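You operate a simulated robot arm through the tools that you are given. There is no shell and no other tool.

Carry out the task below with a simulated robot arm. There is one attempt and no reset: what you move stays moved.

## Task
Put things in order on the bench top. At the end: the gold fitting from the bench top is on the lunch box; the yellow cloth from the bench top stands on top of the orange filter; the purple pad stands where the yellow cloth stood; the green pad stands where the purple pad stood; whatever was shut is shut again. Leave all else as you found it, and nothing knocked over.

Only the result counts: the job must be done as asked and must still hold three seconds after the hand-in. Knocking over, shifting, dropping, spilling or breaking anything else fails it. Flat cloth is picked up by pressing the open fingertips on it (5 to 10 N) and closing them slowly along it; thin cloth reads only 2 to 8 mm in the jaws.

## Robot
A 6-joint arm with a two-finger parallel gripper, fixed in place. Base frame: the origin is at the foot of the arm, x ahead of it, y to its left, z up; the work surface is at about z = 0.92. Lengths are in m, angles in degrees, forces in N, time in s.
With the tool pointing down near the work surface it reaches from about 0.24 to 0.66 m from the base axis. Its first joint turns from -66.0 to 66.0 degrees. Payload 2.9 kg.
The TCP is the grasp point between the finger pads, 0.03 m short of the fingertips. In the tool frame z runs along the fingers and y along their closing line. Largest opening 0.11 m; finger width 0.02, thickness 0.01; the body of the gripper, 0.048 by 0.112 m, starts 0.055 m behind the TCP.
Orientation is told as [roll, pitch, yaw] about the base's x, y, z axes, in that order, counted from this pose: with the fingers straight down and closing along the base's y, the tool's x points along the base's -x, its y along +y and its z along -z.

## Interface
- The arm moves only by the tool servo_tool. Its argument "plan" is a list of rows, each a list of 7 numbers: the shift along the tool's x, y, z in m, then the turn, a rotation vector about the tool's x, y, z in degrees, then the finger opening in m, from 0 to 0.11. In form: [[tx, ty, tz, wx, wy, wz, fingers], ...]. A call has 1 to 20 rows; each row shifts and turns the commanded pose from where the row before left it, along the tool's axes as they then stand. Rows are played at 5 a second. More than 0.05 m and 8.6 degrees between two rows, or a gripper value outside its range, and nothing of the call is played. Where a pose cannot be reached the arm comes as near as it can. A force on the tool above 40 N (or 10 N above the force at the start of the call, whichever is more), or a blocked arm, ends the call early, and 0.2 s more pass. The fingers move at their own pace (about 0.108 m/s each) and stop on an object; they squeeze with about 28 N. The grip force told is the motor's: it shows also when the fingers shut on nothing. Time passes only in rows, and 0.2 s behind the last, so rows that do not move let the fingers close. The reply holds the time, the measured pose of the TCP, the force on the tool along the base axes, the opening and the grip force, in the units named above and with some noise, with the torque about the TCP (base axes, N m) and any sound that the robot's microphone picked up.
- Cameras (640 x 400 px; columns grow to the right, rows downward): "scene" is fixed at [0.086, 0.4473, 1.3744]; the picture's right is [-0.64, -0.77, 0.00], its down [-0.51, 0.42, -0.75] and it looks along [0.58, -0.48, -0.66] (base axes); focal length 229 px, centre (320, 200). "wrist" rides on the gripper at [0.072, 0.017, -0.103] in the tool frame; the picture's right is [-0.23, 0.97, 0.00], its down [-0.76, -0.18, -0.62] and it looks along [-0.61, -0.14, 0.78] (tool axes); focal length 222 px, centre (320, 200). There is no depth. A picture from a camera that has moved, and an enlarged one, comes with that camera's place and axes in the base frame and with its lens.
- snapshot(camera): a new picture of that camera. It takes no simulated time.
- inspect(camera, box): a new picture of the part [left, top, right, bottom] of that camera's present view, enlarged. It takes no simulated time.
- finish_job(): hands the job in; it is judged then, once.

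Nothing tells you positions but the pictures and the camera data. Unless the task says otherwise, let go and move clear before handing in.

The tools are called after "Call:" as a command line: name --pt "numbers of a row" for each row, then --argument value for the rest, lists and objects as JSON in quotes. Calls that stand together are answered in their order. servo_tool: Moves the arm, as the interface text tells. Its arguments: {"type":"object","properties":{"plan":{"type":"array","items":{"type":"array","items":{"type":"number"}}}},"required":["plan"]} The other tools are called the same way: snapshot (camera) takes a picture; inspect (camera, box) takes an enlarged picture of a part of a camera's view; finish_job () hands the job in.

At the start:

```text
clock: 0.0
tcp_pos: [0.4817, 0.0641, 1.1941]
orientation: [-0.1, 0.1, 0.1]
wrist_force: [0.1, -0.6, 0.7]
moment: [0.0, -0.02, 0.0]
width: 0.1098
grasp_force: 0.1
```

scene: 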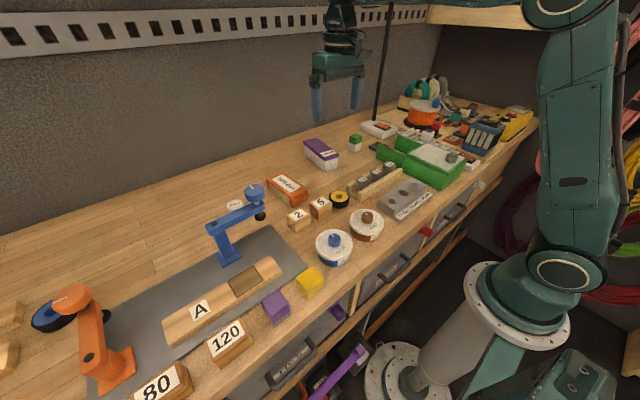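
wrist: 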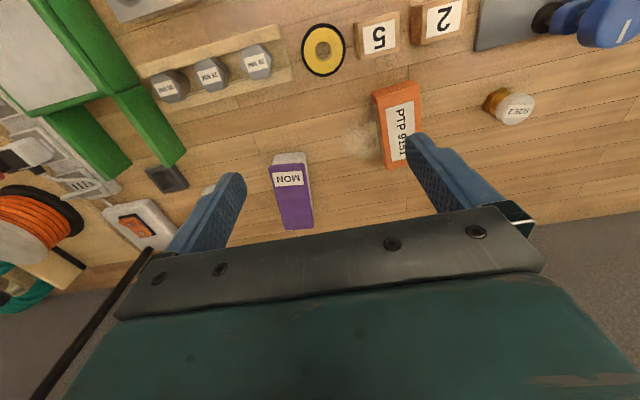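

I see a busy bench with many objects; first I need to identify the gold fitting, lunch box, yellow cloth, orange filter, purple pad and green pad. I'll enlarge parts of the scene view.

Call:
inspect --camera "scene" --box '[200, 240, 360, 340]'

Call:
inspect --camera "scene" --box '[280, 120, 440, 220]'

Call:
inspect --camera "scene" --box '[380, 70, 540, 170]'

Call:
inspect --camera "scene" --box '[220, 160, 380, 260]'

Call:
inspect --camera "scene" --box '[0, 240, 220, 400]'

Call:
inspect --camera "scene" --box '[240, 280, 400, 400]'

```text
4.00 times, centred on (280, 290) of scene
camera zoom: at [0.086, 0.4473, 1.3744], right [-0.64, -0.77, 0.0], down [-0.51, 0.42, -0.75], along [0.58, -0.48, -0.66], focal length 917 px, centre (480, -160)
```

zoom: 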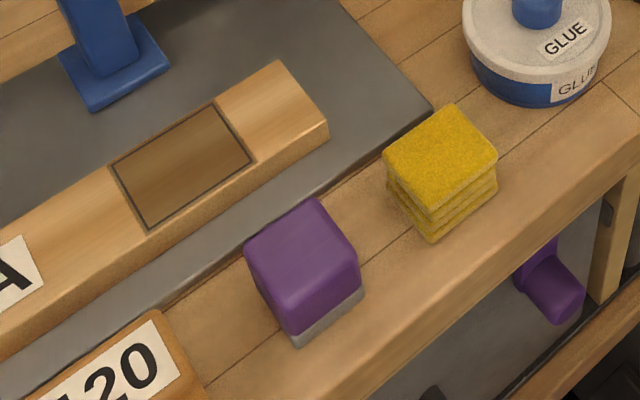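

```text
4.00 times, centred on (360, 170) of scene
camera zoom: at [0.086, 0.4473, 1.3744], right [-0.64, -0.77, 0.0], down [-0.51, 0.42, -0.75], along [0.58, -0.48, -0.66], focal length 917 px, centre (160, 320)
```

zoom: 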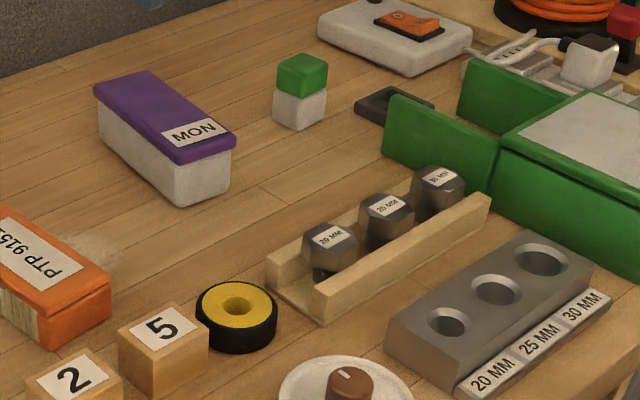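

```text
4.00 times, centred on (460, 120) of scene
camera zoom: at [0.086, 0.4473, 1.3744], right [-0.64, -0.77, 0.0], down [-0.51, 0.42, -0.75], along [0.58, -0.48, -0.66], focal length 917 px, centre (-240, 520)
```

zoom: 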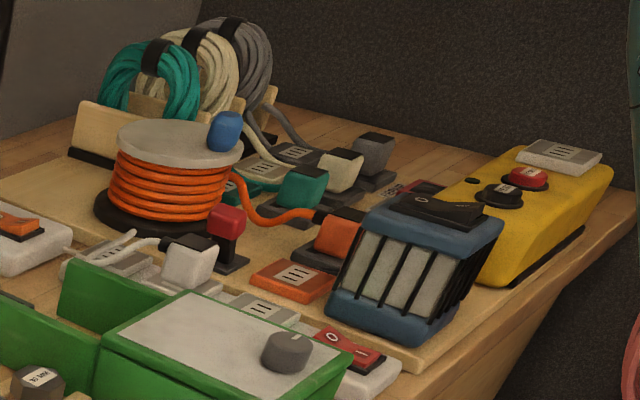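

```text
4.00 times, centred on (300, 210) of scene
camera zoom: at [0.086, 0.4473, 1.3744], right [-0.64, -0.77, 0.0], down [-0.51, 0.42, -0.75], along [0.58, -0.48, -0.66], focal length 917 px, centre (400, 160)
```

zoom: 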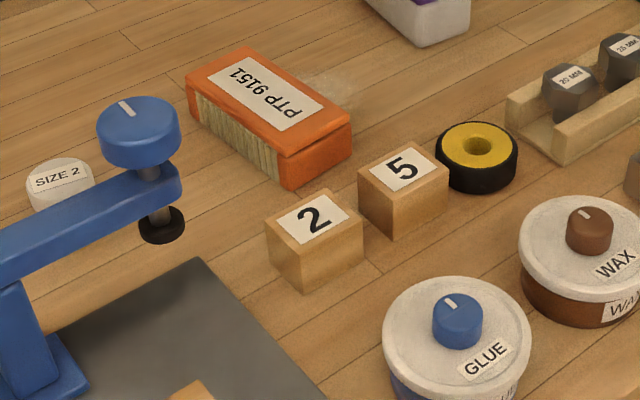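

```text
2.50 times, centred on (110, 320) of scene
camera zoom: at [0.086, 0.4473, 1.3744], right [-0.64, -0.77, 0.0], down [-0.51, 0.42, -0.75], along [0.58, -0.48, -0.66], focal length 573 px, centre (845, -100)
```

zoom: 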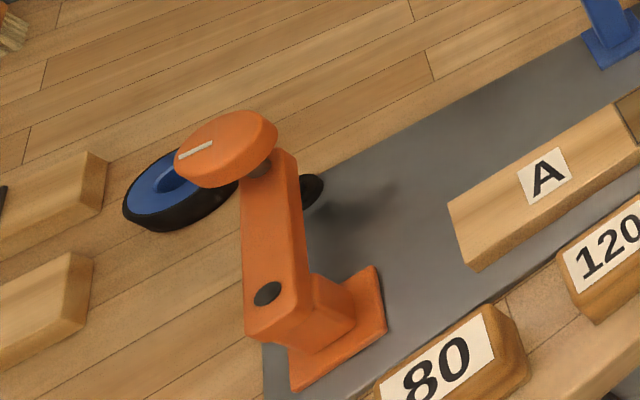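

```text
3.33 times, centred on (320, 340) of scene
camera zoom: at [0.086, 0.4473, 1.3744], right [-0.64, -0.77, 0.0], down [-0.51, 0.42, -0.75], along [0.58, -0.48, -0.66], focal length 764 px, centre (320, -267)
```

zoom: 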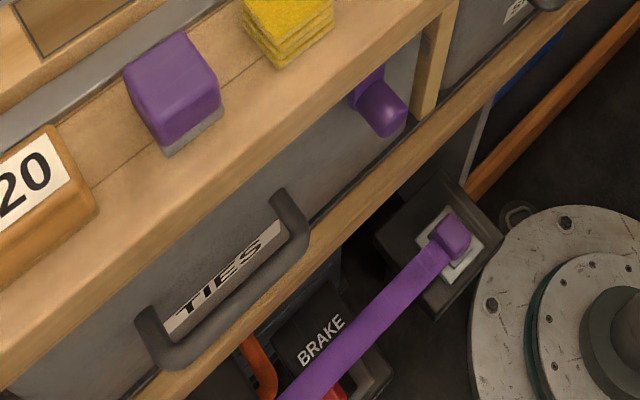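

I see the purple and yellow blocks near the front edge, the green-topped block near the purple "MON" box, the orange "PTP 9151" filter and a "SIZE 2" labelled piece behind the blue clamp. I'll look at the wrist view more closely to tell them apart.

Call:
inspect --camera "wrist" --box '[440, 40, 600, 140]'

Call:
inspect --camera "wrist" --box '[250, 70, 440, 240]'

Call:
inspect --camera "wrist" --box '[0, 100, 240, 280]'

Call:
inspect --camera "scene" --box '[210, 190, 260, 225]'

Call:
inspect --camera "scene" --box '[340, 200, 540, 320]'

```text
4.00 times, centred on (520, 90) of wrist
camera zoom: at [0.4102, 0.0816, 1.2965], right [0.23, 0.97, 0.0], down [0.76, -0.18, 0.62], along [0.61, -0.14, -0.78], focal length 888 px, centre (-480, 640)
```

zoom: 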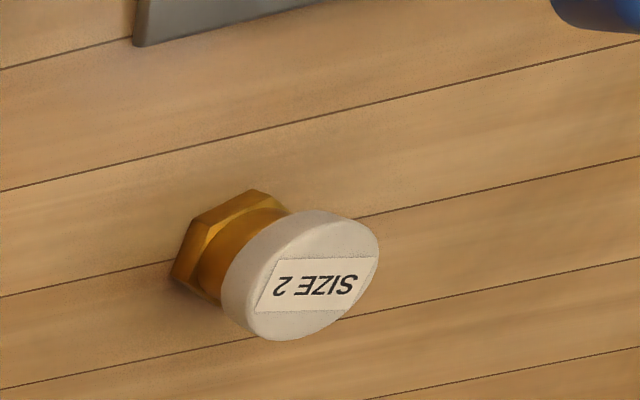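

```text
2.35 times, centred on (345, 155) of wrist
camera zoom: at [0.4102, 0.0816, 1.2965], right [0.23, 0.97, 0.0], down [0.76, -0.18, 0.62], along [0.61, -0.14, -0.78], focal length 523 px, centre (261, 306)
```

zoom: 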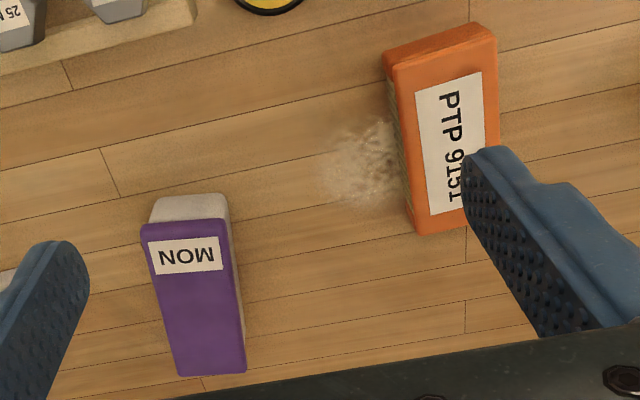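

```text
2.22 times, centred on (120, 190) of wrist
camera zoom: at [0.4102, 0.0816, 1.2965], right [0.23, 0.97, 0.0], down [0.76, -0.18, 0.62], along [0.61, -0.14, -0.78], focal length 494 px, centre (764, 222)
```

zoom: 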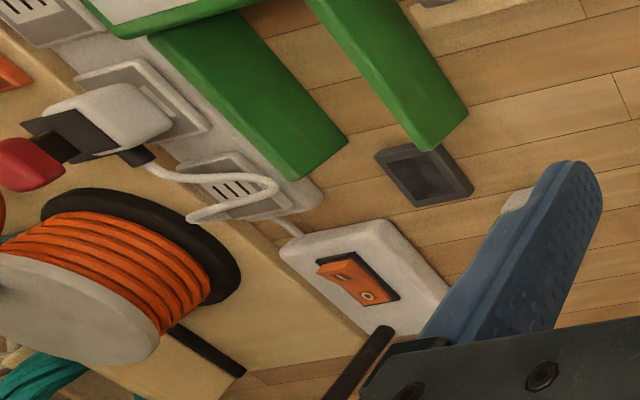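

```text
11.43 times, centred on (235, 208) of scene
camera zoom: at [0.086, 0.4473, 1.3744], right [-0.64, -0.77, 0.0], down [-0.51, 0.42, -0.75], along [0.58, -0.48, -0.66], focal length 2620 px, centre (1291, 114)
```

zoom: 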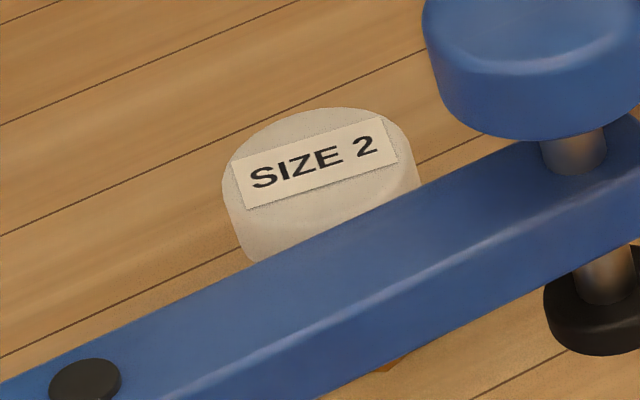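

```text
3.20 times, centred on (440, 260) of scene
camera zoom: at [0.086, 0.4473, 1.3744], right [-0.64, -0.77, 0.0], down [-0.51, 0.42, -0.75], along [0.58, -0.48, -0.66], focal length 734 px, centre (-64, 8)
```

zoom: 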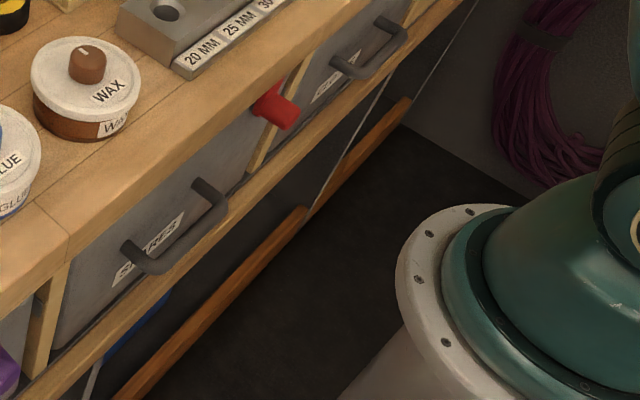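

The "SIZE 2" piece is gold hex with a pale cap (the fitting), at roughly (0.573, 0.337) with its top at 0.97; the lunch box "MON" is near (0.654, -0.027), and the filter is the orange pleated box. I'll move left at height to see the fitting and the front-edge blocks closer.

Call:
servo_tool --pt "0.01 0.045 0 0 0 0 0.11" --pt "0.01 0.045 0 0 0 0 0.11" --pt "0.01 0.045 0 0 0 0 0.11" --pt "0 0.045 0 0 0 0 0.11" --pt "0 0.045 0 0 0 0 0.11" --pt "0 0 0 0 0 0 0.11"

Call:
snapshot --camera "wrist"

Call:
snapshot --camera "scene"

```text
clock: 1.4
tcp_pos: [0.4514, 0.2897, 1.1941]
orientation: [-0.1, 0.0, 0.0]
wrist_force: [0.3, 0.1, -0.2]
moment: [0.0, 0.0, -0.01]
width: 0.11
grasp_force: 0.1
```

```text
taken
camera wrist: at [0.3786, 0.3071, 1.2974], right [0.23, 0.97, 0.0], down [0.76, -0.18, 0.62], along [0.61, -0.14, -0.78], focal length 222 px, centre (320, 200)
```

wrist: 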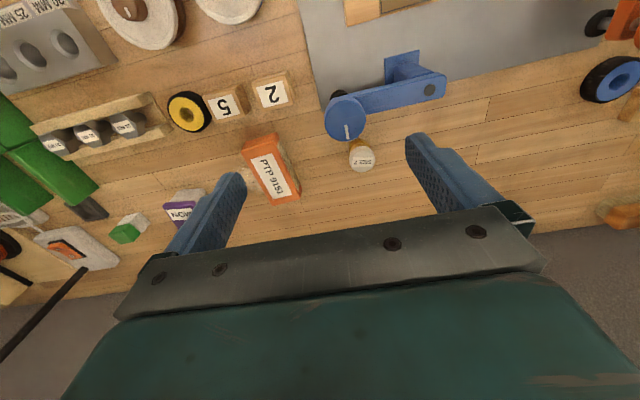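

```text
taken
```

scene: 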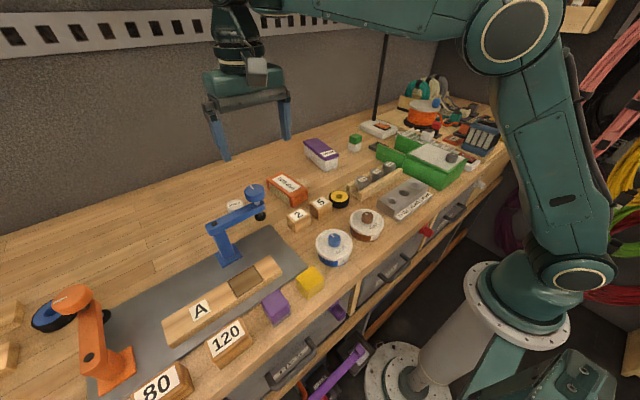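

I see the fitting just past the blue clamp knob, and the camera box on the gripper's near side which I must keep off the clamp. Next I go back over the front-edge blocks to measure the purple pad and yellow cloth.

Call:
servo_tool --pt "0.045 0.012 0 0 0 0 0.11" --pt "0.045 0.012 0 0 0 0 0.11" --pt "0.045 0.012 0 0 0 0 0.11" --pt "0.045 0.012 0 0 0 0 0.11" --pt "0.02 0.012 0 0 0 0 0.11" --pt "0 0 0 0 0 0 0.11"

Call:
snapshot --camera "wrist"

Call:
snapshot --camera "scene"

```text
clock: 2.8
tcp_pos: [0.251, 0.3477, 1.1944]
orientation: [-0.1, 0.0, 0.0]
wrist_force: [-0.4, -0.6, 0.1]
moment: [0.01, 0.0, 0.03]
width: 0.1098
grasp_force: 0.1
```

```text
taken
camera wrist: at [0.1797, 0.3664, 1.2966], right [0.23, 0.97, 0.0], down [0.76, -0.18, 0.62], along [0.61, -0.14, -0.78], focal length 222 px, centre (320, 200)
```

wrist: 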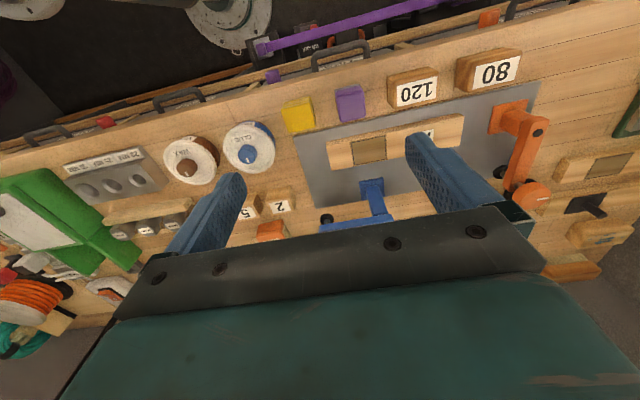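

```text
taken
```

scene: 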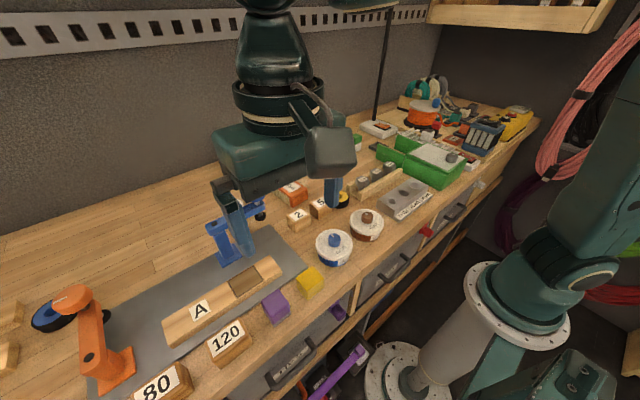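

Call:
inspect --camera "wrist" --box '[260, 70, 420, 170]'

Call:
inspect --camera "wrist" --box '[80, 140, 320, 290]'

Call:
inspect --camera "scene" --box '[250, 260, 340, 330]'

```text
4.00 times, centred on (340, 120) of wrist
camera zoom: at [0.1797, 0.3664, 1.2966], right [0.23, 0.97, 0.0], down [0.76, -0.18, 0.62], along [0.61, -0.14, -0.78], focal length 888 px, centre (240, 520)
```

zoom: 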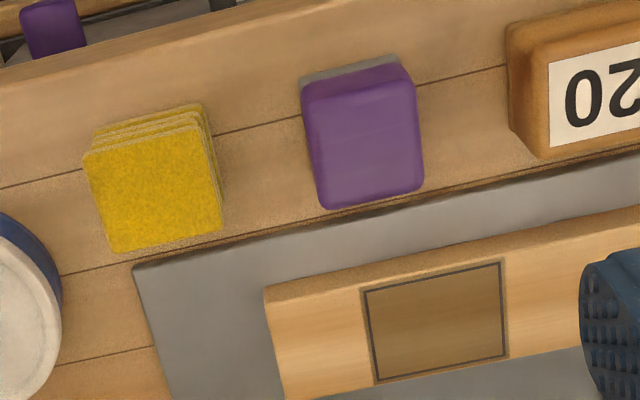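

```text
2.67 times, centred on (200, 215) of wrist
camera zoom: at [0.1797, 0.3664, 1.2966], right [0.23, 0.97, 0.0], down [0.76, -0.18, 0.62], along [0.61, -0.14, -0.78], focal length 592 px, centre (640, 160)
```

zoom: 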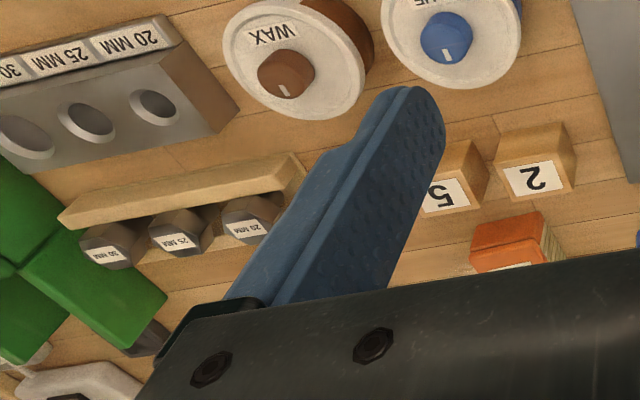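

```text
5.71 times, centred on (295, 295) of scene
camera zoom: at [0.086, 0.4473, 1.3744], right [-0.64, -0.77, 0.0], down [-0.51, 0.42, -0.75], along [0.58, -0.48, -0.66], focal length 1310 px, centre (463, -343)
```

zoom: 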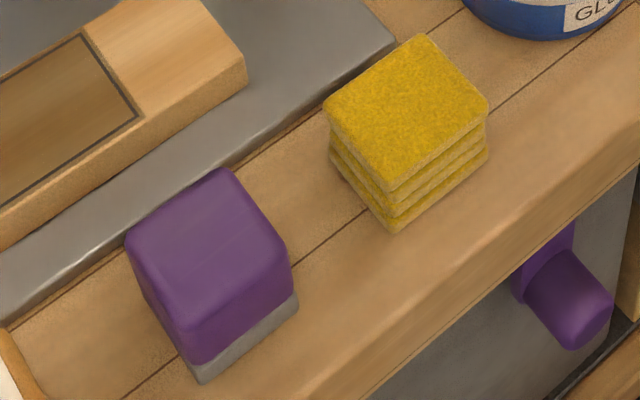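

I take the yellow cloth to be at about (0.287, 0.309), top near 0.948, and the purple pad at about (0.285, 0.390), top near 0.955, both aligned with the base axes. Next I look at the filter, lunch box and green pad from closer.

Call:
servo_tool --pt "-0.035 -0.035 0 0 0 0 0.11" --pt "-0.035 -0.035 0 0 0 0 0.11" --pt "-0.035 -0.035 0 0 0 0 0.11" --pt "-0.035 -0.035 0 0 0 0 0.11" --pt "-0.035 -0.035 0 0 0 0 0.11" --pt "-0.015 -0.03 0 0 0 0 0.11" --pt "0 0 0 0 0 0 0.11"

Call:
snapshot --camera "wrist"

Call:
inspect --camera "wrist" --box '[200, 80, 440, 230]'

```text
clock: 4.4
tcp_pos: [0.445, 0.1435, 1.1947]
orientation: [0.1, -0.1, 0.0]
wrist_force: [1.0, 0.3, 0.2]
moment: [-0.02, 0.03, 0.01]
width: 0.11
grasp_force: 0.1
```

```text
taken
camera wrist: at [0.3714, 0.1613, 1.298], right [0.23, 0.97, 0.0], down [0.76, -0.18, 0.62], along [0.61, -0.14, -0.78], focal length 222 px, centre (320, 200)
```

wrist: 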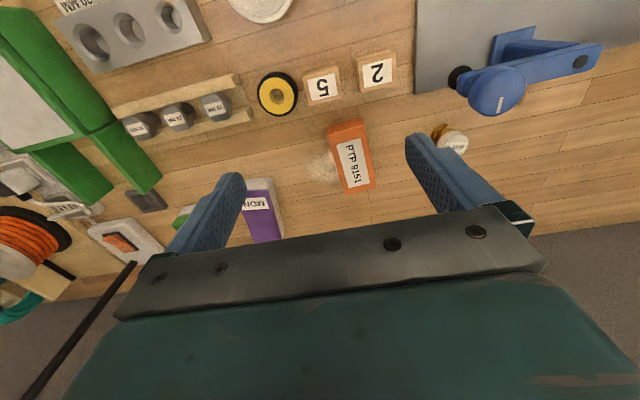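

```text
2.67 times, centred on (320, 155) of wrist
camera zoom: at [0.3714, 0.1613, 1.298], right [0.23, 0.97, 0.0], down [0.76, -0.18, 0.62], along [0.61, -0.14, -0.78], focal length 592 px, centre (320, 320)
```

zoom: 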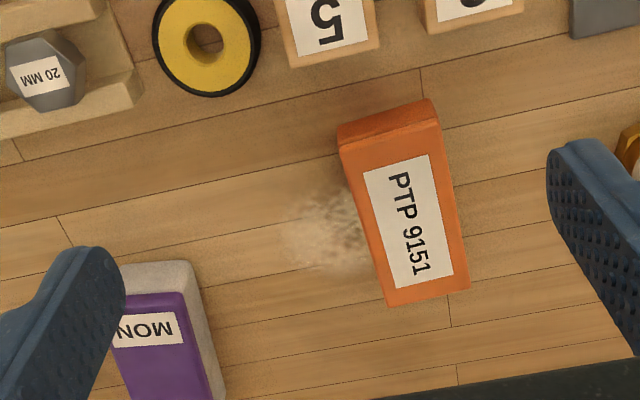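

I place the filter's top face at about (0.569, 0.176), 0.12 x 0.058 m, top near 0.961, and the lunch box lid at about (0.657, -0.027), 0.155 x 0.06 m. Now over to the green pad for a look.

Call:
servo_tool --pt "0 -0.045 0 0 0 0 0.11" --pt "0 -0.045 0 0 0 0 0.11" --pt "0 -0.045 0 0 0 0 0.11" --pt "0 -0.045 0 0 0 0 0.11" --pt "0 -0.045 0 0 0 0 0.11" --pt "0 -0.03 0 0 0 0 0.11" --pt "0 0 0 0 0 0 0.11"

Call:
snapshot --camera "wrist"

Call:
inspect --camera "wrist" --box '[200, 80, 440, 230]'

```text
clock: 6.0
tcp_pos: [0.4438, -0.114, 1.1947]
orientation: [0.1, 0.0, 0.0]
wrist_force: [-1.1, 0.3, -0.3]
moment: [-0.02, 0.01, 0.05]
width: 0.1098
grasp_force: 0.1
```

```text
taken
camera wrist: at [0.3714, -0.0951, 1.297], right [0.23, 0.97, 0.0], down [0.76, -0.18, 0.62], along [0.61, -0.14, -0.78], focal length 222 px, centre (320, 200)
```

wrist: 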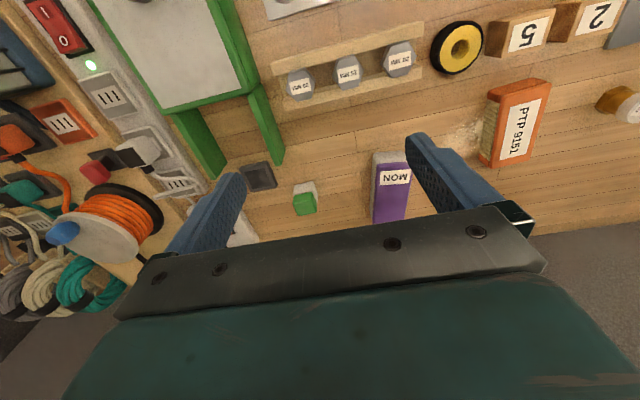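

```text
2.67 times, centred on (320, 155) of wrist
camera zoom: at [0.3714, -0.0951, 1.297], right [0.23, 0.97, 0.0], down [0.76, -0.18, 0.62], along [0.61, -0.14, -0.78], focal length 592 px, centre (320, 320)
```

zoom: 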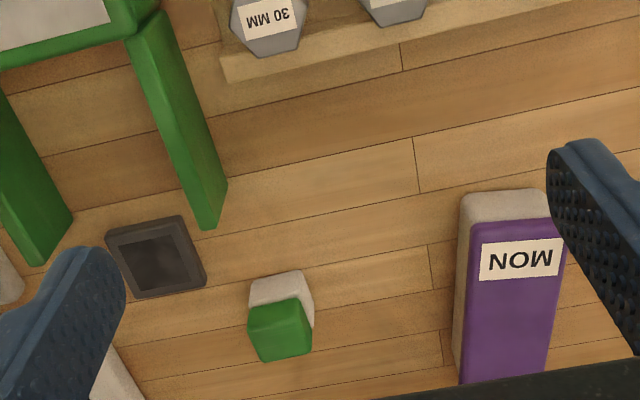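

I see the green-topped pad left of the lunch box, beyond the open green box flaps. I'll enlarge to measure both precisely.

Call:
inspect --camera "wrist" --box '[270, 165, 350, 225]'

Call:
inspect --camera "wrist" --box '[350, 140, 446, 240]'

Call:
inspect --camera "scene" --box '[335, 125, 375, 155]'

Call:
inspect --camera "scene" --box '[295, 130, 345, 175]'

```text
6.67 times, centred on (310, 195) of wrist
camera zoom: at [0.3714, -0.0951, 1.297], right [0.23, 0.97, 0.0], down [0.76, -0.18, 0.62], along [0.61, -0.14, -0.78], focal length 1481 px, centre (387, 233)
```

zoom: 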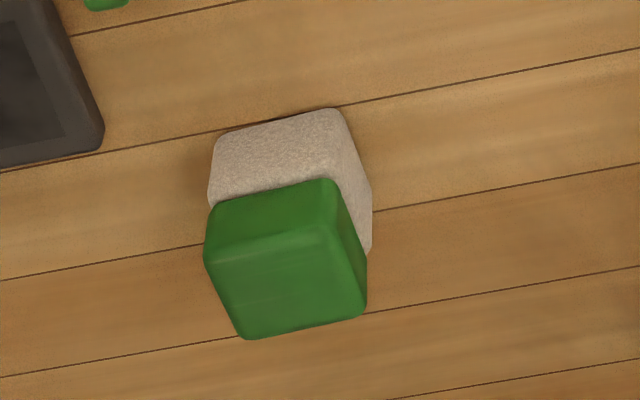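

```text
4.00 times, centred on (398, 190) of wrist
camera zoom: at [0.3714, -0.0951, 1.297], right [0.23, 0.97, 0.0], down [0.76, -0.18, 0.62], along [0.61, -0.14, -0.78], focal length 888 px, centre (8, 240)
```

zoom: 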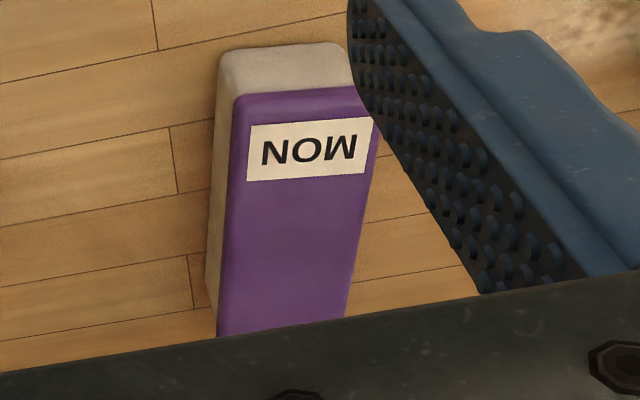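

```text
13.33 times, centred on (355, 140) of scene
camera zoom: at [0.086, 0.4473, 1.3744], right [-0.64, -0.77, 0.0], down [-0.51, 0.42, -0.75], along [0.58, -0.48, -0.66], focal length 3057 px, centre (-147, 1000)
```

zoom: 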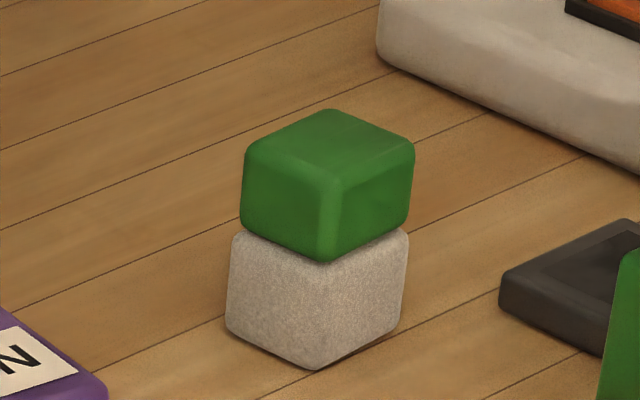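

```text
8.89 times, centred on (320, 152) of scene
camera zoom: at [0.086, 0.4473, 1.3744], right [-0.64, -0.77, 0.0], down [-0.51, 0.42, -0.75], along [0.58, -0.48, -0.66], focal length 2038 px, centre (320, 622)
```

zoom: 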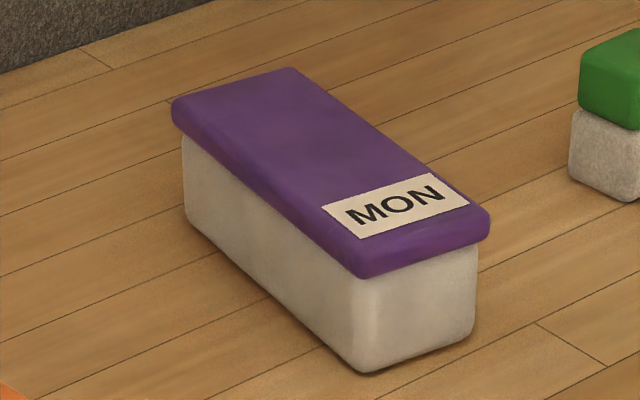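

The green pad looks like a green block over a pale one at about (0.636, -0.186), top near 0.974; I'll grip only coloured upper parts to be safe. I start with the gold fitting: turning the tool 90° first so the camera box stays off the blue clamp, then moving above it.

Call:
servo_tool --pt "0 0 0 0 0 -8.2 0.11" --pt "0 0 0 0 0 -8.2 0.11" --pt "0 0 0 0 0 -8.2 0.11" --pt "0 0 0 0 0 -8.2 0.11" --pt "0 0 0 0 0 -8.2 0.11" --pt "0 0 0 0 0 -8.2 0.11" --pt "0 0 0 0 0 -8.2 0.11" --pt "0 0 0 0 0 -8.2 0.11" --pt "0 0 0 0 0 -8.2 0.11" --pt "0 0 0 0 0 -8.2 0.11" --pt "0 0 0 0 0 -8.0 0.11" --pt "0 0 0 0 0 0 0.11"

```text
clock: 8.6
tcp_pos: [0.4426, -0.1125, 1.1937]
orientation: [0.0, 0.0, 90.1]
wrist_force: [-0.3, 0.2, 1.0]
moment: [0.01, -0.01, -0.01]
width: 0.1102
grasp_force: 0.2
```

The turn to 90° worked. I move toward the fitting along +y at height, stopping short to see it.

Call:
servo_tool --pt "-0.045 -0.0183 0 0 0 0 0.11" --pt "-0.045 -0.0183 0 0 0 0 0.11" --pt "-0.045 -0.0183 0 0 0 0 0.11" --pt "-0.045 -0.0183 0 0 0 0 0.11" --pt "-0.045 -0.0183 0 0 0 0 0.11" --pt "-0.045 -0.0183 0 0 0 0 0.11" --pt "-0.045 -0.0183 0 0 0 0 0.11" --pt "0 0 0 0 0 0 0.11"

Call:
snapshot --camera "wrist"

Call:
snapshot --camera "scene"

```text
clock: 10.4
tcp_pos: [0.562, 0.2032, 1.1871]
orientation: [0.1, 0.1, 89.9]
wrist_force: [0.4, -0.7, 0.9]
moment: [0.0, 0.03, -0.02]
width: 0.1099
grasp_force: 0.0
out of reach, approached as far as the arm can: row 7
```

```text
taken
camera wrist: at [0.5456, 0.1315, 1.2907], right [-0.97, 0.23, 0.0], down [0.18, 0.76, 0.62], along [0.14, 0.61, -0.78], focal length 222 px, centre (320, 200)
```

wrist: 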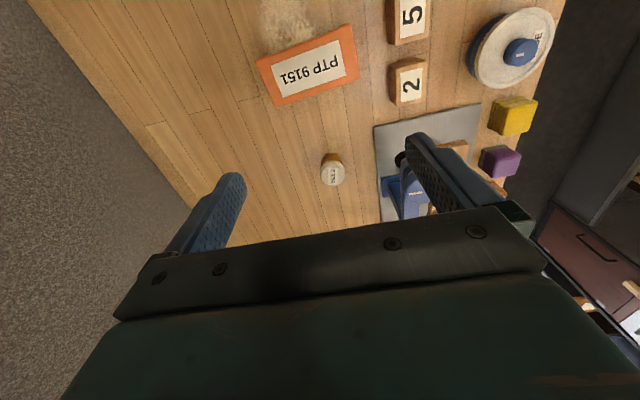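

```text
taken
```

scene: 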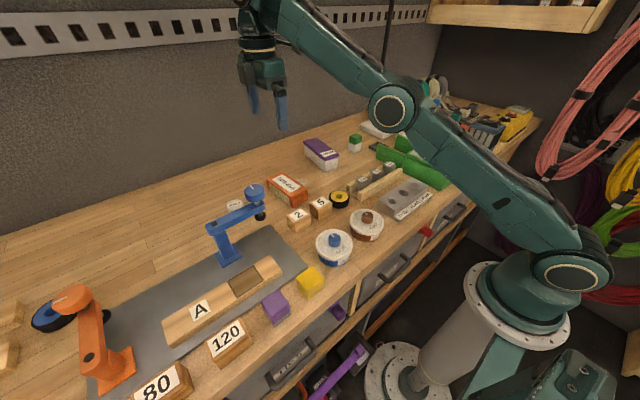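

The fitting comes out at about (0.570, 0.335), just within reach when low. I narrow the fingers, descend over the filter's clear side, then slide toward the fitting above its top.

Call:
servo_tool --pt "0 0 0.04 0 0 0 0.085" --pt "0 0 0.04 0 0 0 0.085" --pt "0 0 0.04 0 0 0 0.085" --pt "0 0 0.03 0 0 0 0.085" --pt "0 0 0 0 0 0 0.085"

```text
clock: 11.6
tcp_pos: [0.5628, 0.2004, 1.0379]
orientation: [0.0, 0.0, 90.0]
wrist_force: [-0.5, -0.3, 0.1]
moment: [0.02, 0.0, 0.0]
width: 0.0848
grasp_force: 0.1
```

I'm at z 1.038, above everything nearby. Now slide toward the fitting and check with a picture.

Call:
servo_tool --pt "-0.04 -0.002 0 0 0 0 0.085" --pt "-0.04 -0.002 0 0 0 0 0.085" --pt "-0.03 -0.002 0 0 0 0 0.085" --pt "0 0 0 0 0 0 0.085"

Call:
snapshot --camera "wrist"

Call:
snapshot --camera "scene"

```text
clock: 12.6
tcp_pos: [0.5675, 0.3115, 1.0383]
orientation: [0.1, 0.0, 90.0]
wrist_force: [-0.4, -0.1, 0.1]
moment: [0.0, 0.02, 0.03]
width: 0.0849
grasp_force: 0.1
```

```text
taken
camera wrist: at [0.551, 0.2403, 1.1408], right [-0.97, 0.23, 0.0], down [0.18, 0.76, 0.62], along [0.14, 0.61, -0.78], focal length 222 px, centre (320, 200)
```

wrist: 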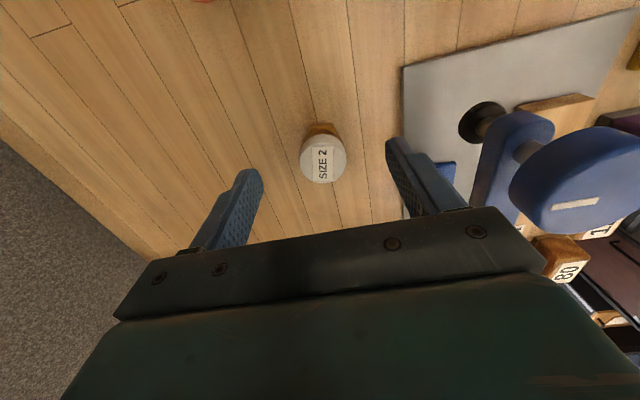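

```text
taken
```

scene: 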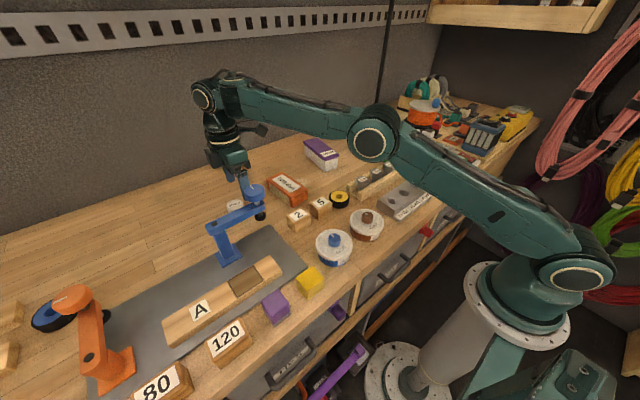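

Call:
inspect --camera "wrist" --box '[270, 110, 390, 200]'

```text
4.44 times, centred on (330, 155) of wrist
camera zoom: at [0.551, 0.2403, 1.1408], right [-0.97, 0.23, 0.0], down [0.18, 0.76, 0.62], along [0.14, 0.61, -0.78], focal length 987 px, centre (276, 400)
```

zoom: 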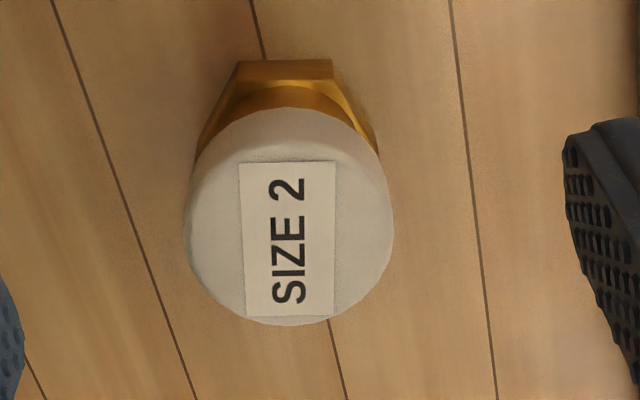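

The cap centre is at about (0.570, 0.335) and it is about 40 mm across. I centre over it and descend to about z 0.958.

Call:
servo_tool --pt "-0.012 -0.0015 0 0 0 0 0.085" --pt "-0.0115 -0.001 0 0 0 0 0.085" --pt "0 0 0.02 0 0 0 0.085" --pt "0 0 0.02 0 0 0 0.085" --pt "0 0 0.02 0 0 0 0.085" --pt "0 0 0.02 0 0 0 0.085" --pt "0 0 0 0 0 0 0.085"

Call:
snapshot --camera "wrist"

Call:
snapshot --camera "scene"

```text
clock: 14.2
tcp_pos: [0.5709, 0.3326, 0.9579]
orientation: [0.1, 0.0, 90.0]
wrist_force: [0.8, 0.3, 0.0]
moment: [-0.03, 0.01, 0.03]
width: 0.085
grasp_force: 0.1
```

```text
taken
camera wrist: at [0.554, 0.2617, 1.0609], right [-0.97, 0.23, 0.0], down [0.18, 0.76, 0.62], along [0.14, 0.61, -0.78], focal length 222 px, centre (320, 200)
```

wrist: 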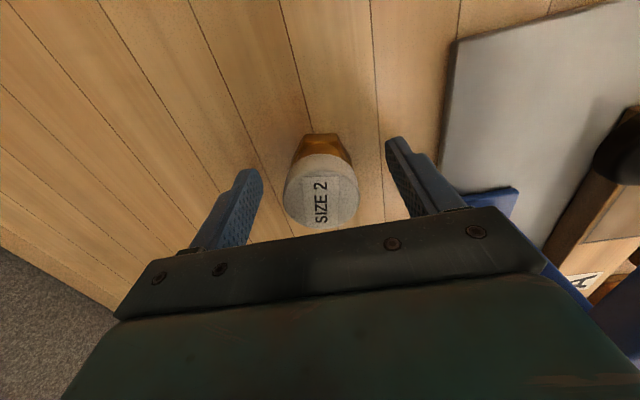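

```text
taken
```

scene: 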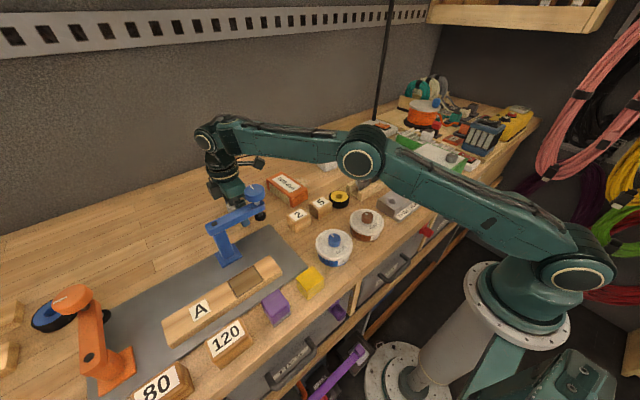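

The fitting is centred between the fingers. I close on it.

Call:
servo_tool --pt "0 0 0 0 0 0 0.05" --pt "0 0 0 0 0 0 0.03" --pt "0 0 0 0 0 0 0.02" --pt "0 0 0 0 0 0 0.02" --pt "0 0 0 0 0 0 0.02"

```text
clock: 15.4
tcp_pos: [0.5708, 0.3336, 0.9587]
orientation: [0.0, 0.0, 90.1]
wrist_force: [0.4, -0.2, 0.4]
moment: [0.0, 0.0, 0.03]
width: 0.0405
grasp_force: 28.0
```

The fitting is held at 40 mm. I lift it straight up and carry it to above the lunch box at z about 1.06.

Call:
servo_tool --pt "0 0 -0.01 0 0 0 0.02" --pt "0 0 -0.03 0 0 0 0.02" --pt "0 0 -0.03 0 0 0 0.02" --pt "0 0 -0.03 0 0 0 0.02" --pt "0 0 0 0 0 0 0.02"

Call:
snapshot --camera "wrist"

```text
clock: 16.6
tcp_pos: [0.563, 0.3282, 1.0566]
orientation: [-0.1, -0.1, 90.0]
wrist_force: [-0.4, 0.4, -0.6]
moment: [0.02, 0.01, -0.01]
width: 0.0199
grasp_force: 0.0
out of reach, approached as far as the arm can: row 4
```

```text
taken
camera wrist: at [0.5469, 0.2565, 1.1598], right [-0.97, 0.23, 0.0], down [0.18, 0.76, 0.62], along [0.14, 0.61, -0.78], focal length 222 px, centre (320, 200)
```

wrist: 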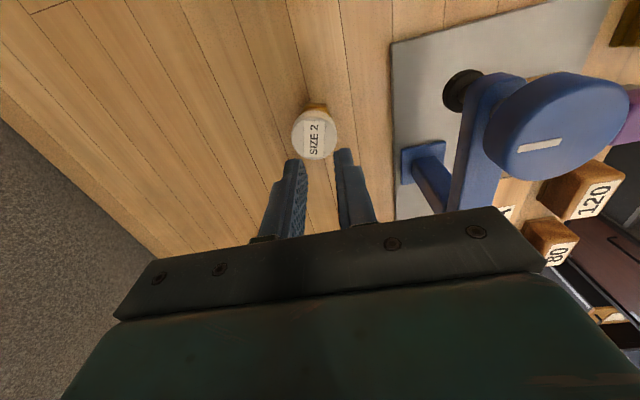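

The fingers slipped off: the fitting still stands on the bench and the fingers are nearly closed on nothing. I look at it closely before trying again.

Call:
inspect --camera "wrist" --box '[270, 90, 370, 170]'

Call:
inspect --camera "scene" --box '[205, 170, 275, 220]'

```text
5.00 times, centred on (320, 130) of wrist
camera zoom: at [0.5469, 0.2565, 1.1598], right [-0.97, 0.23, 0.0], down [0.18, 0.76, 0.62], along [0.14, 0.61, -0.78], focal length 1111 px, centre (320, 550)
```

zoom: 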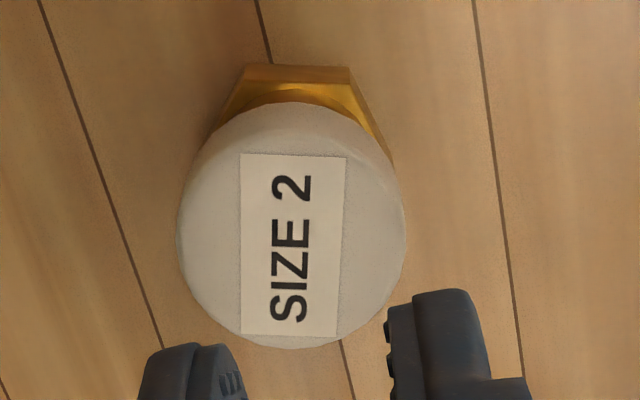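

```text
8.00 times, centred on (240, 195) of scene
camera zoom: at [0.086, 0.4473, 1.3744], right [-0.64, -0.77, 0.0], down [-0.51, 0.42, -0.75], along [0.58, -0.48, -0.66], focal length 1834 px, centre (960, 240)
```

zoom: 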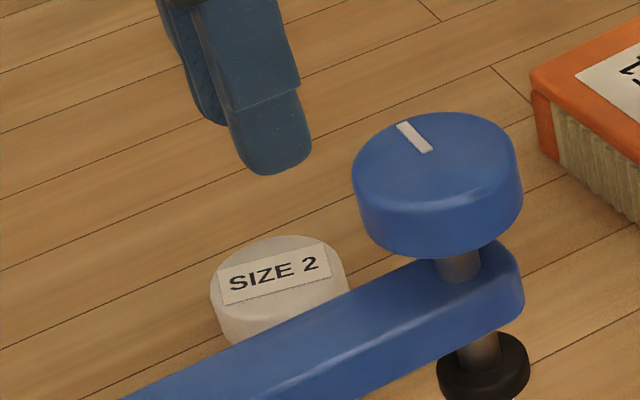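

The fitting has not moved; my grip probably landed on two hex corners and slid. I'll open, turn 30° so the pads face hex flats, re-centre and regrip, then lift only a few millimetres while reading the force.

Call:
servo_tool --pt "0 0 0 0 0 0 0.085" --pt "0 0 0 0 0 7.5 0.085" --pt "0 0 0 0 0 7.5 0.085" --pt "0 0 0 0 0 7.5 0.085" --pt "0 0 0 0 0 7.5 0.085" --pt "0 0 0.03 0 0 0 0.085" --pt "-0.0096 -0.0026 0 0 0 0 0.085" --pt "0 0 0 0 0 0 0.085"

Call:
snapshot --camera "wrist"

```text
clock: 18.4
tcp_pos: [0.5699, 0.3346, 1.0285]
orientation: [0.0, 0.1, 60.0]
wrist_force: [0.1, -0.1, 0.4]
moment: [0.02, 0.01, 0.01]
width: 0.0849
grasp_force: 0.1
```

```text
taken
camera wrist: at [0.5199, 0.2815, 1.1304], right [-0.73, 0.68, 0.0], down [0.53, 0.57, 0.62], along [0.43, 0.45, -0.78], focal length 222 px, centre (320, 200)
```

wrist: 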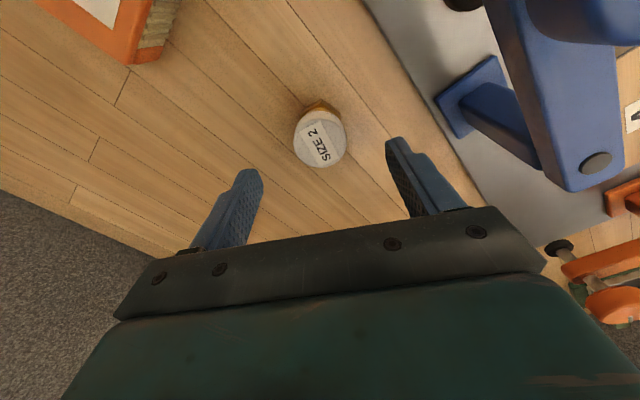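

Call:
servo_tool --pt "0 0 0.02 0 0 0 0.085" --pt "0 0 0.02 0 0 0 0.085" --pt "0 0 0.02 0 0 0 0.085" --pt "0 0 0.004 0 0 0 0.085" --pt "0 0 0 0 0 0 0.085"

Call:
inspect --camera "wrist" --box '[220, 110, 420, 235]'

```text
clock: 19.6
tcp_pos: [0.5709, 0.3345, 0.9645]
orientation: [0.0, 0.0, 60.0]
wrist_force: [-0.2, 0.0, -0.5]
moment: [-0.02, 0.04, 0.0]
width: 0.0847
grasp_force: 0.0
```

```text
3.20 times, centred on (320, 172) of wrist
camera zoom: at [0.5207, 0.2813, 1.0671], right [-0.73, 0.68, 0.0], down [0.53, 0.57, 0.62], along [0.43, 0.45, -0.78], focal length 711 px, centre (320, 288)
```

zoom: 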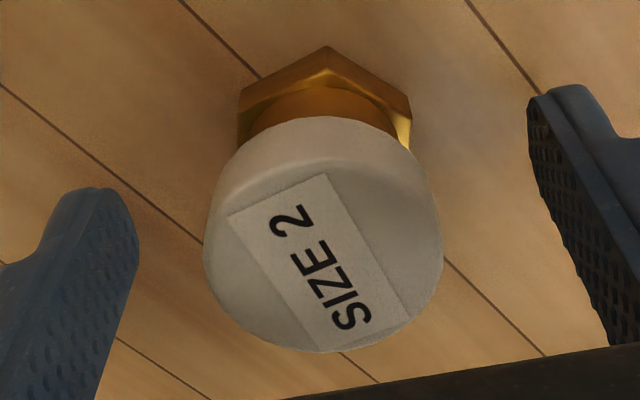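

The flats now face the fingers. I close and test with a small slow lift.

Call:
servo_tool --pt "0 0 0 0 0 0 0.05" --pt "0 0 0 0 0 0 0.03" --pt "0 0 0 0 0 0 0.0" --pt "0 0 0 0 0 0 0.0" --pt "0 0 0 0 0 0 0.0" --pt "0 0 0 0 0 0 0.0"

Call:
servo_tool --pt "0 0 -0.002 0 0 0 0.0" --pt "0 0 -0.002 0 0 0 0.0"

Call:
inspect --camera "wrist" --box '[220, 110, 420, 235]'

```text
clock: 21.0
tcp_pos: [0.5702, 0.3338, 0.9648]
orientation: [0.0, -0.1, 60.0]
wrist_force: [-0.1, 0.6, -0.2]
moment: [0.01, 0.0, 0.0]
width: 0.0401
grasp_force: 27.7
```

```text
clock: 21.6
tcp_pos: [0.5705, 0.3352, 0.9686]
orientation: [-0.1, 0.0, 60.0]
wrist_force: [0.8, 0.0, -1.7]
moment: [0.03, -0.03, -0.03]
width: 0.0402
grasp_force: 28.1
```

```text
3.20 times, centred on (320, 172) of wrist
camera zoom: at [0.5203, 0.2813, 1.0708], right [-0.73, 0.68, 0.0], down [0.53, 0.57, 0.62], along [0.43, 0.45, -0.78], focal length 711 px, centre (320, 288)
```

zoom: 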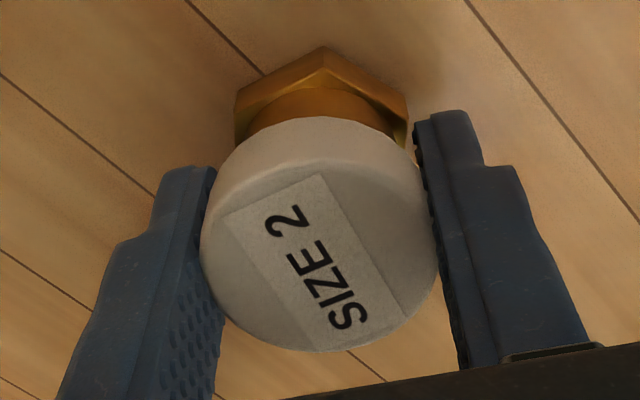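

The force shows about 1.7 N and the fitting moves with the gripper, so it is lifted. I continue slowly.

Call:
servo_tool --pt "0 0 -0.004 0 0 0 0.0" --pt "0 0 -0.006 0 0 0 0.0" --pt "0 0 -0.008 0 0 0 0.0" --pt "0 0 -0.01 0 0 0 0.0" --pt "0 0 -0.01 0 0 0 0.0" --pt "0 0 0 0 0 0 0.0"

Call:
snapshot --camera "wrist"

```text
clock: 23.0
tcp_pos: [0.5708, 0.336, 1.0062]
orientation: [0.0, 0.1, 60.0]
wrist_force: [0.7, 0.2, -1.7]
moment: [0.03, 0.0, 0.01]
width: 0.0402
grasp_force: 28.0
```

```text
taken
camera wrist: at [0.5203, 0.282, 1.1087], right [-0.73, 0.68, 0.0], down [0.54, 0.57, 0.62], along [0.43, 0.45, -0.78], focal length 222 px, centre (320, 200)
```

wrist: 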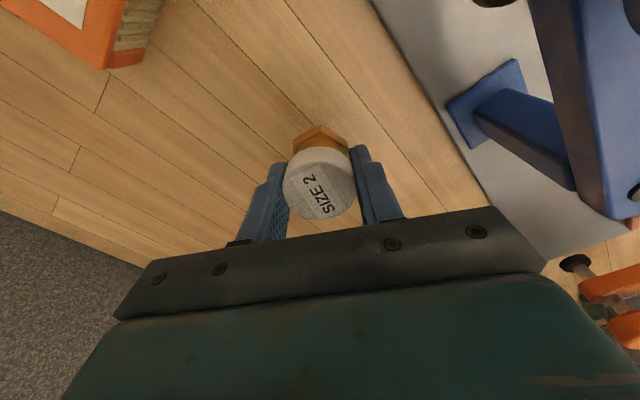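

The fitting is held firmly, with its base about 45 mm below the TCP. I raise it while drawing in a little, then carry it over to the lunch box.

Call:
servo_tool --pt "0.012 0.0008 -0.018 0 0 0 0.0" --pt "0.012 0.0008 -0.018 0 0 0 0.0" --pt "0.012 0.0008 -0.018 0 0 0 0.0" --pt "0.02 -0.02 -0.005 0 0 0 0.0" --pt "0.03 -0.0295 0 0 0 0 0.0" --pt "0.03 -0.0295 0 0 0 0 0.0" --pt "0.03 -0.0295 0 0 0 0 0.0" --pt "0.03 -0.0295 0 0 0 0 0.0" --pt "0.03 -0.0295 0 0 0 0 0.0" --pt "0.03 -0.0295 0 0 0 0 0.0" --pt "0.025 -0.025 0 0 0 0 0.0" --pt "0 0 0 0 0 0 0.0"

Call:
snapshot --camera "wrist"

Call:
snapshot --camera "scene"

```text
clock: 25.6
tcp_pos: [0.6304, -0.002, 1.0646]
orientation: [0.0, 0.0, 60.0]
wrist_force: [0.5, 0.3, -1.1]
moment: [0.0, 0.03, -0.02]
width: 0.0401
grasp_force: 27.7
```

```text
taken
camera wrist: at [0.58, -0.0549, 1.1681], right [-0.73, 0.68, 0.0], down [0.53, 0.57, 0.62], along [0.43, 0.46, -0.78], focal length 222 px, centre (320, 200)
```

wrist: 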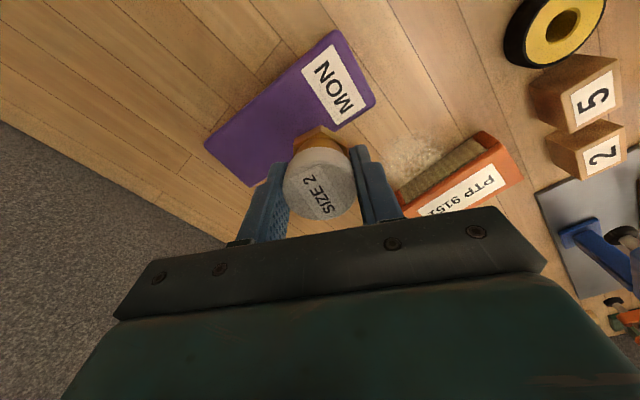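

```text
taken
```

scene: 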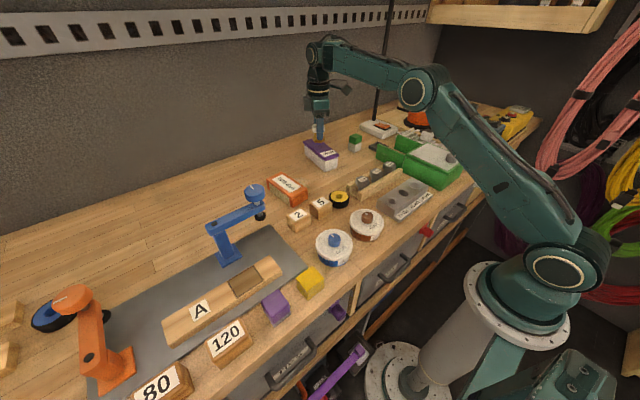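

Call:
inspect --camera "wrist" --box '[190, 20, 390, 220]'

```text
2.00 times, centred on (290, 120) of wrist
camera zoom: at [0.58, -0.0549, 1.1681], right [-0.73, 0.68, 0.0], down [0.53, 0.57, 0.62], along [0.43, 0.46, -0.78], focal length 444 px, centre (380, 360)
```

zoom: 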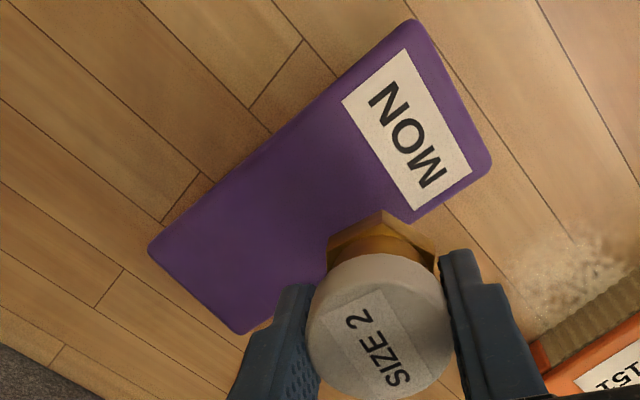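

The lid centre measures about (0.651, -0.025). I shift over it and come down to just above the expected lid height.

Call:
servo_tool --pt "0.0067 -0.0094 0 0 0 0 0.0" --pt "0.0067 -0.0094 0 0 0 0 0.0" --pt "0 0 0.015 0 0 0 0.0" --pt "0 0 0.015 0 0 0 0.0" --pt "0 0 0.005 0 0 0 0.0" --pt "0 0 0 0 0 0 0.0"

Call:
inspect --camera "scene" --box '[285, 110, 365, 180]'

Call:
snapshot --camera "wrist"

```text
clock: 27.0
tcp_pos: [0.6406, -0.0209, 1.0295]
orientation: [0.0, 0.0, 60.1]
wrist_force: [-0.1, 0.4, -1.0]
moment: [0.0, 0.01, -0.02]
width: 0.0402
grasp_force: 28.0
```

```text
5.71 times, centred on (325, 145) of scene
camera zoom: at [0.086, 0.4473, 1.3744], right [-0.64, -0.77, 0.0], down [-0.51, 0.42, -0.75], along [0.58, -0.48, -0.66], focal length 1310 px, centre (291, 514)
```

zoom: 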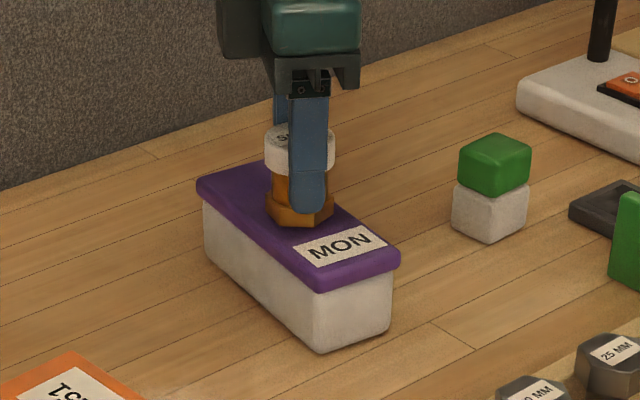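

```text
taken
camera wrist: at [0.5895, -0.0748, 1.132], right [-0.73, 0.68, 0.0], down [0.53, 0.57, 0.62], along [0.43, 0.45, -0.78], focal length 222 px, centre (320, 200)
```

wrist: 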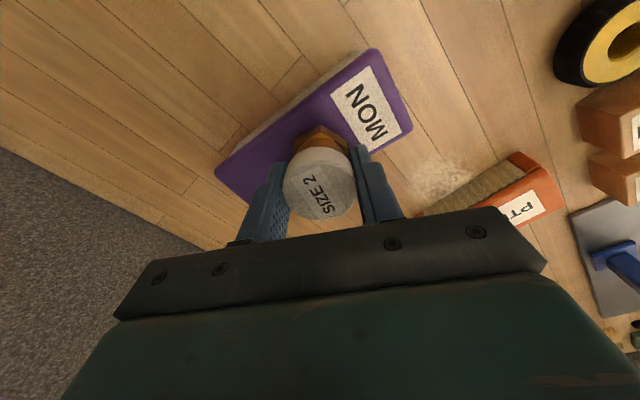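

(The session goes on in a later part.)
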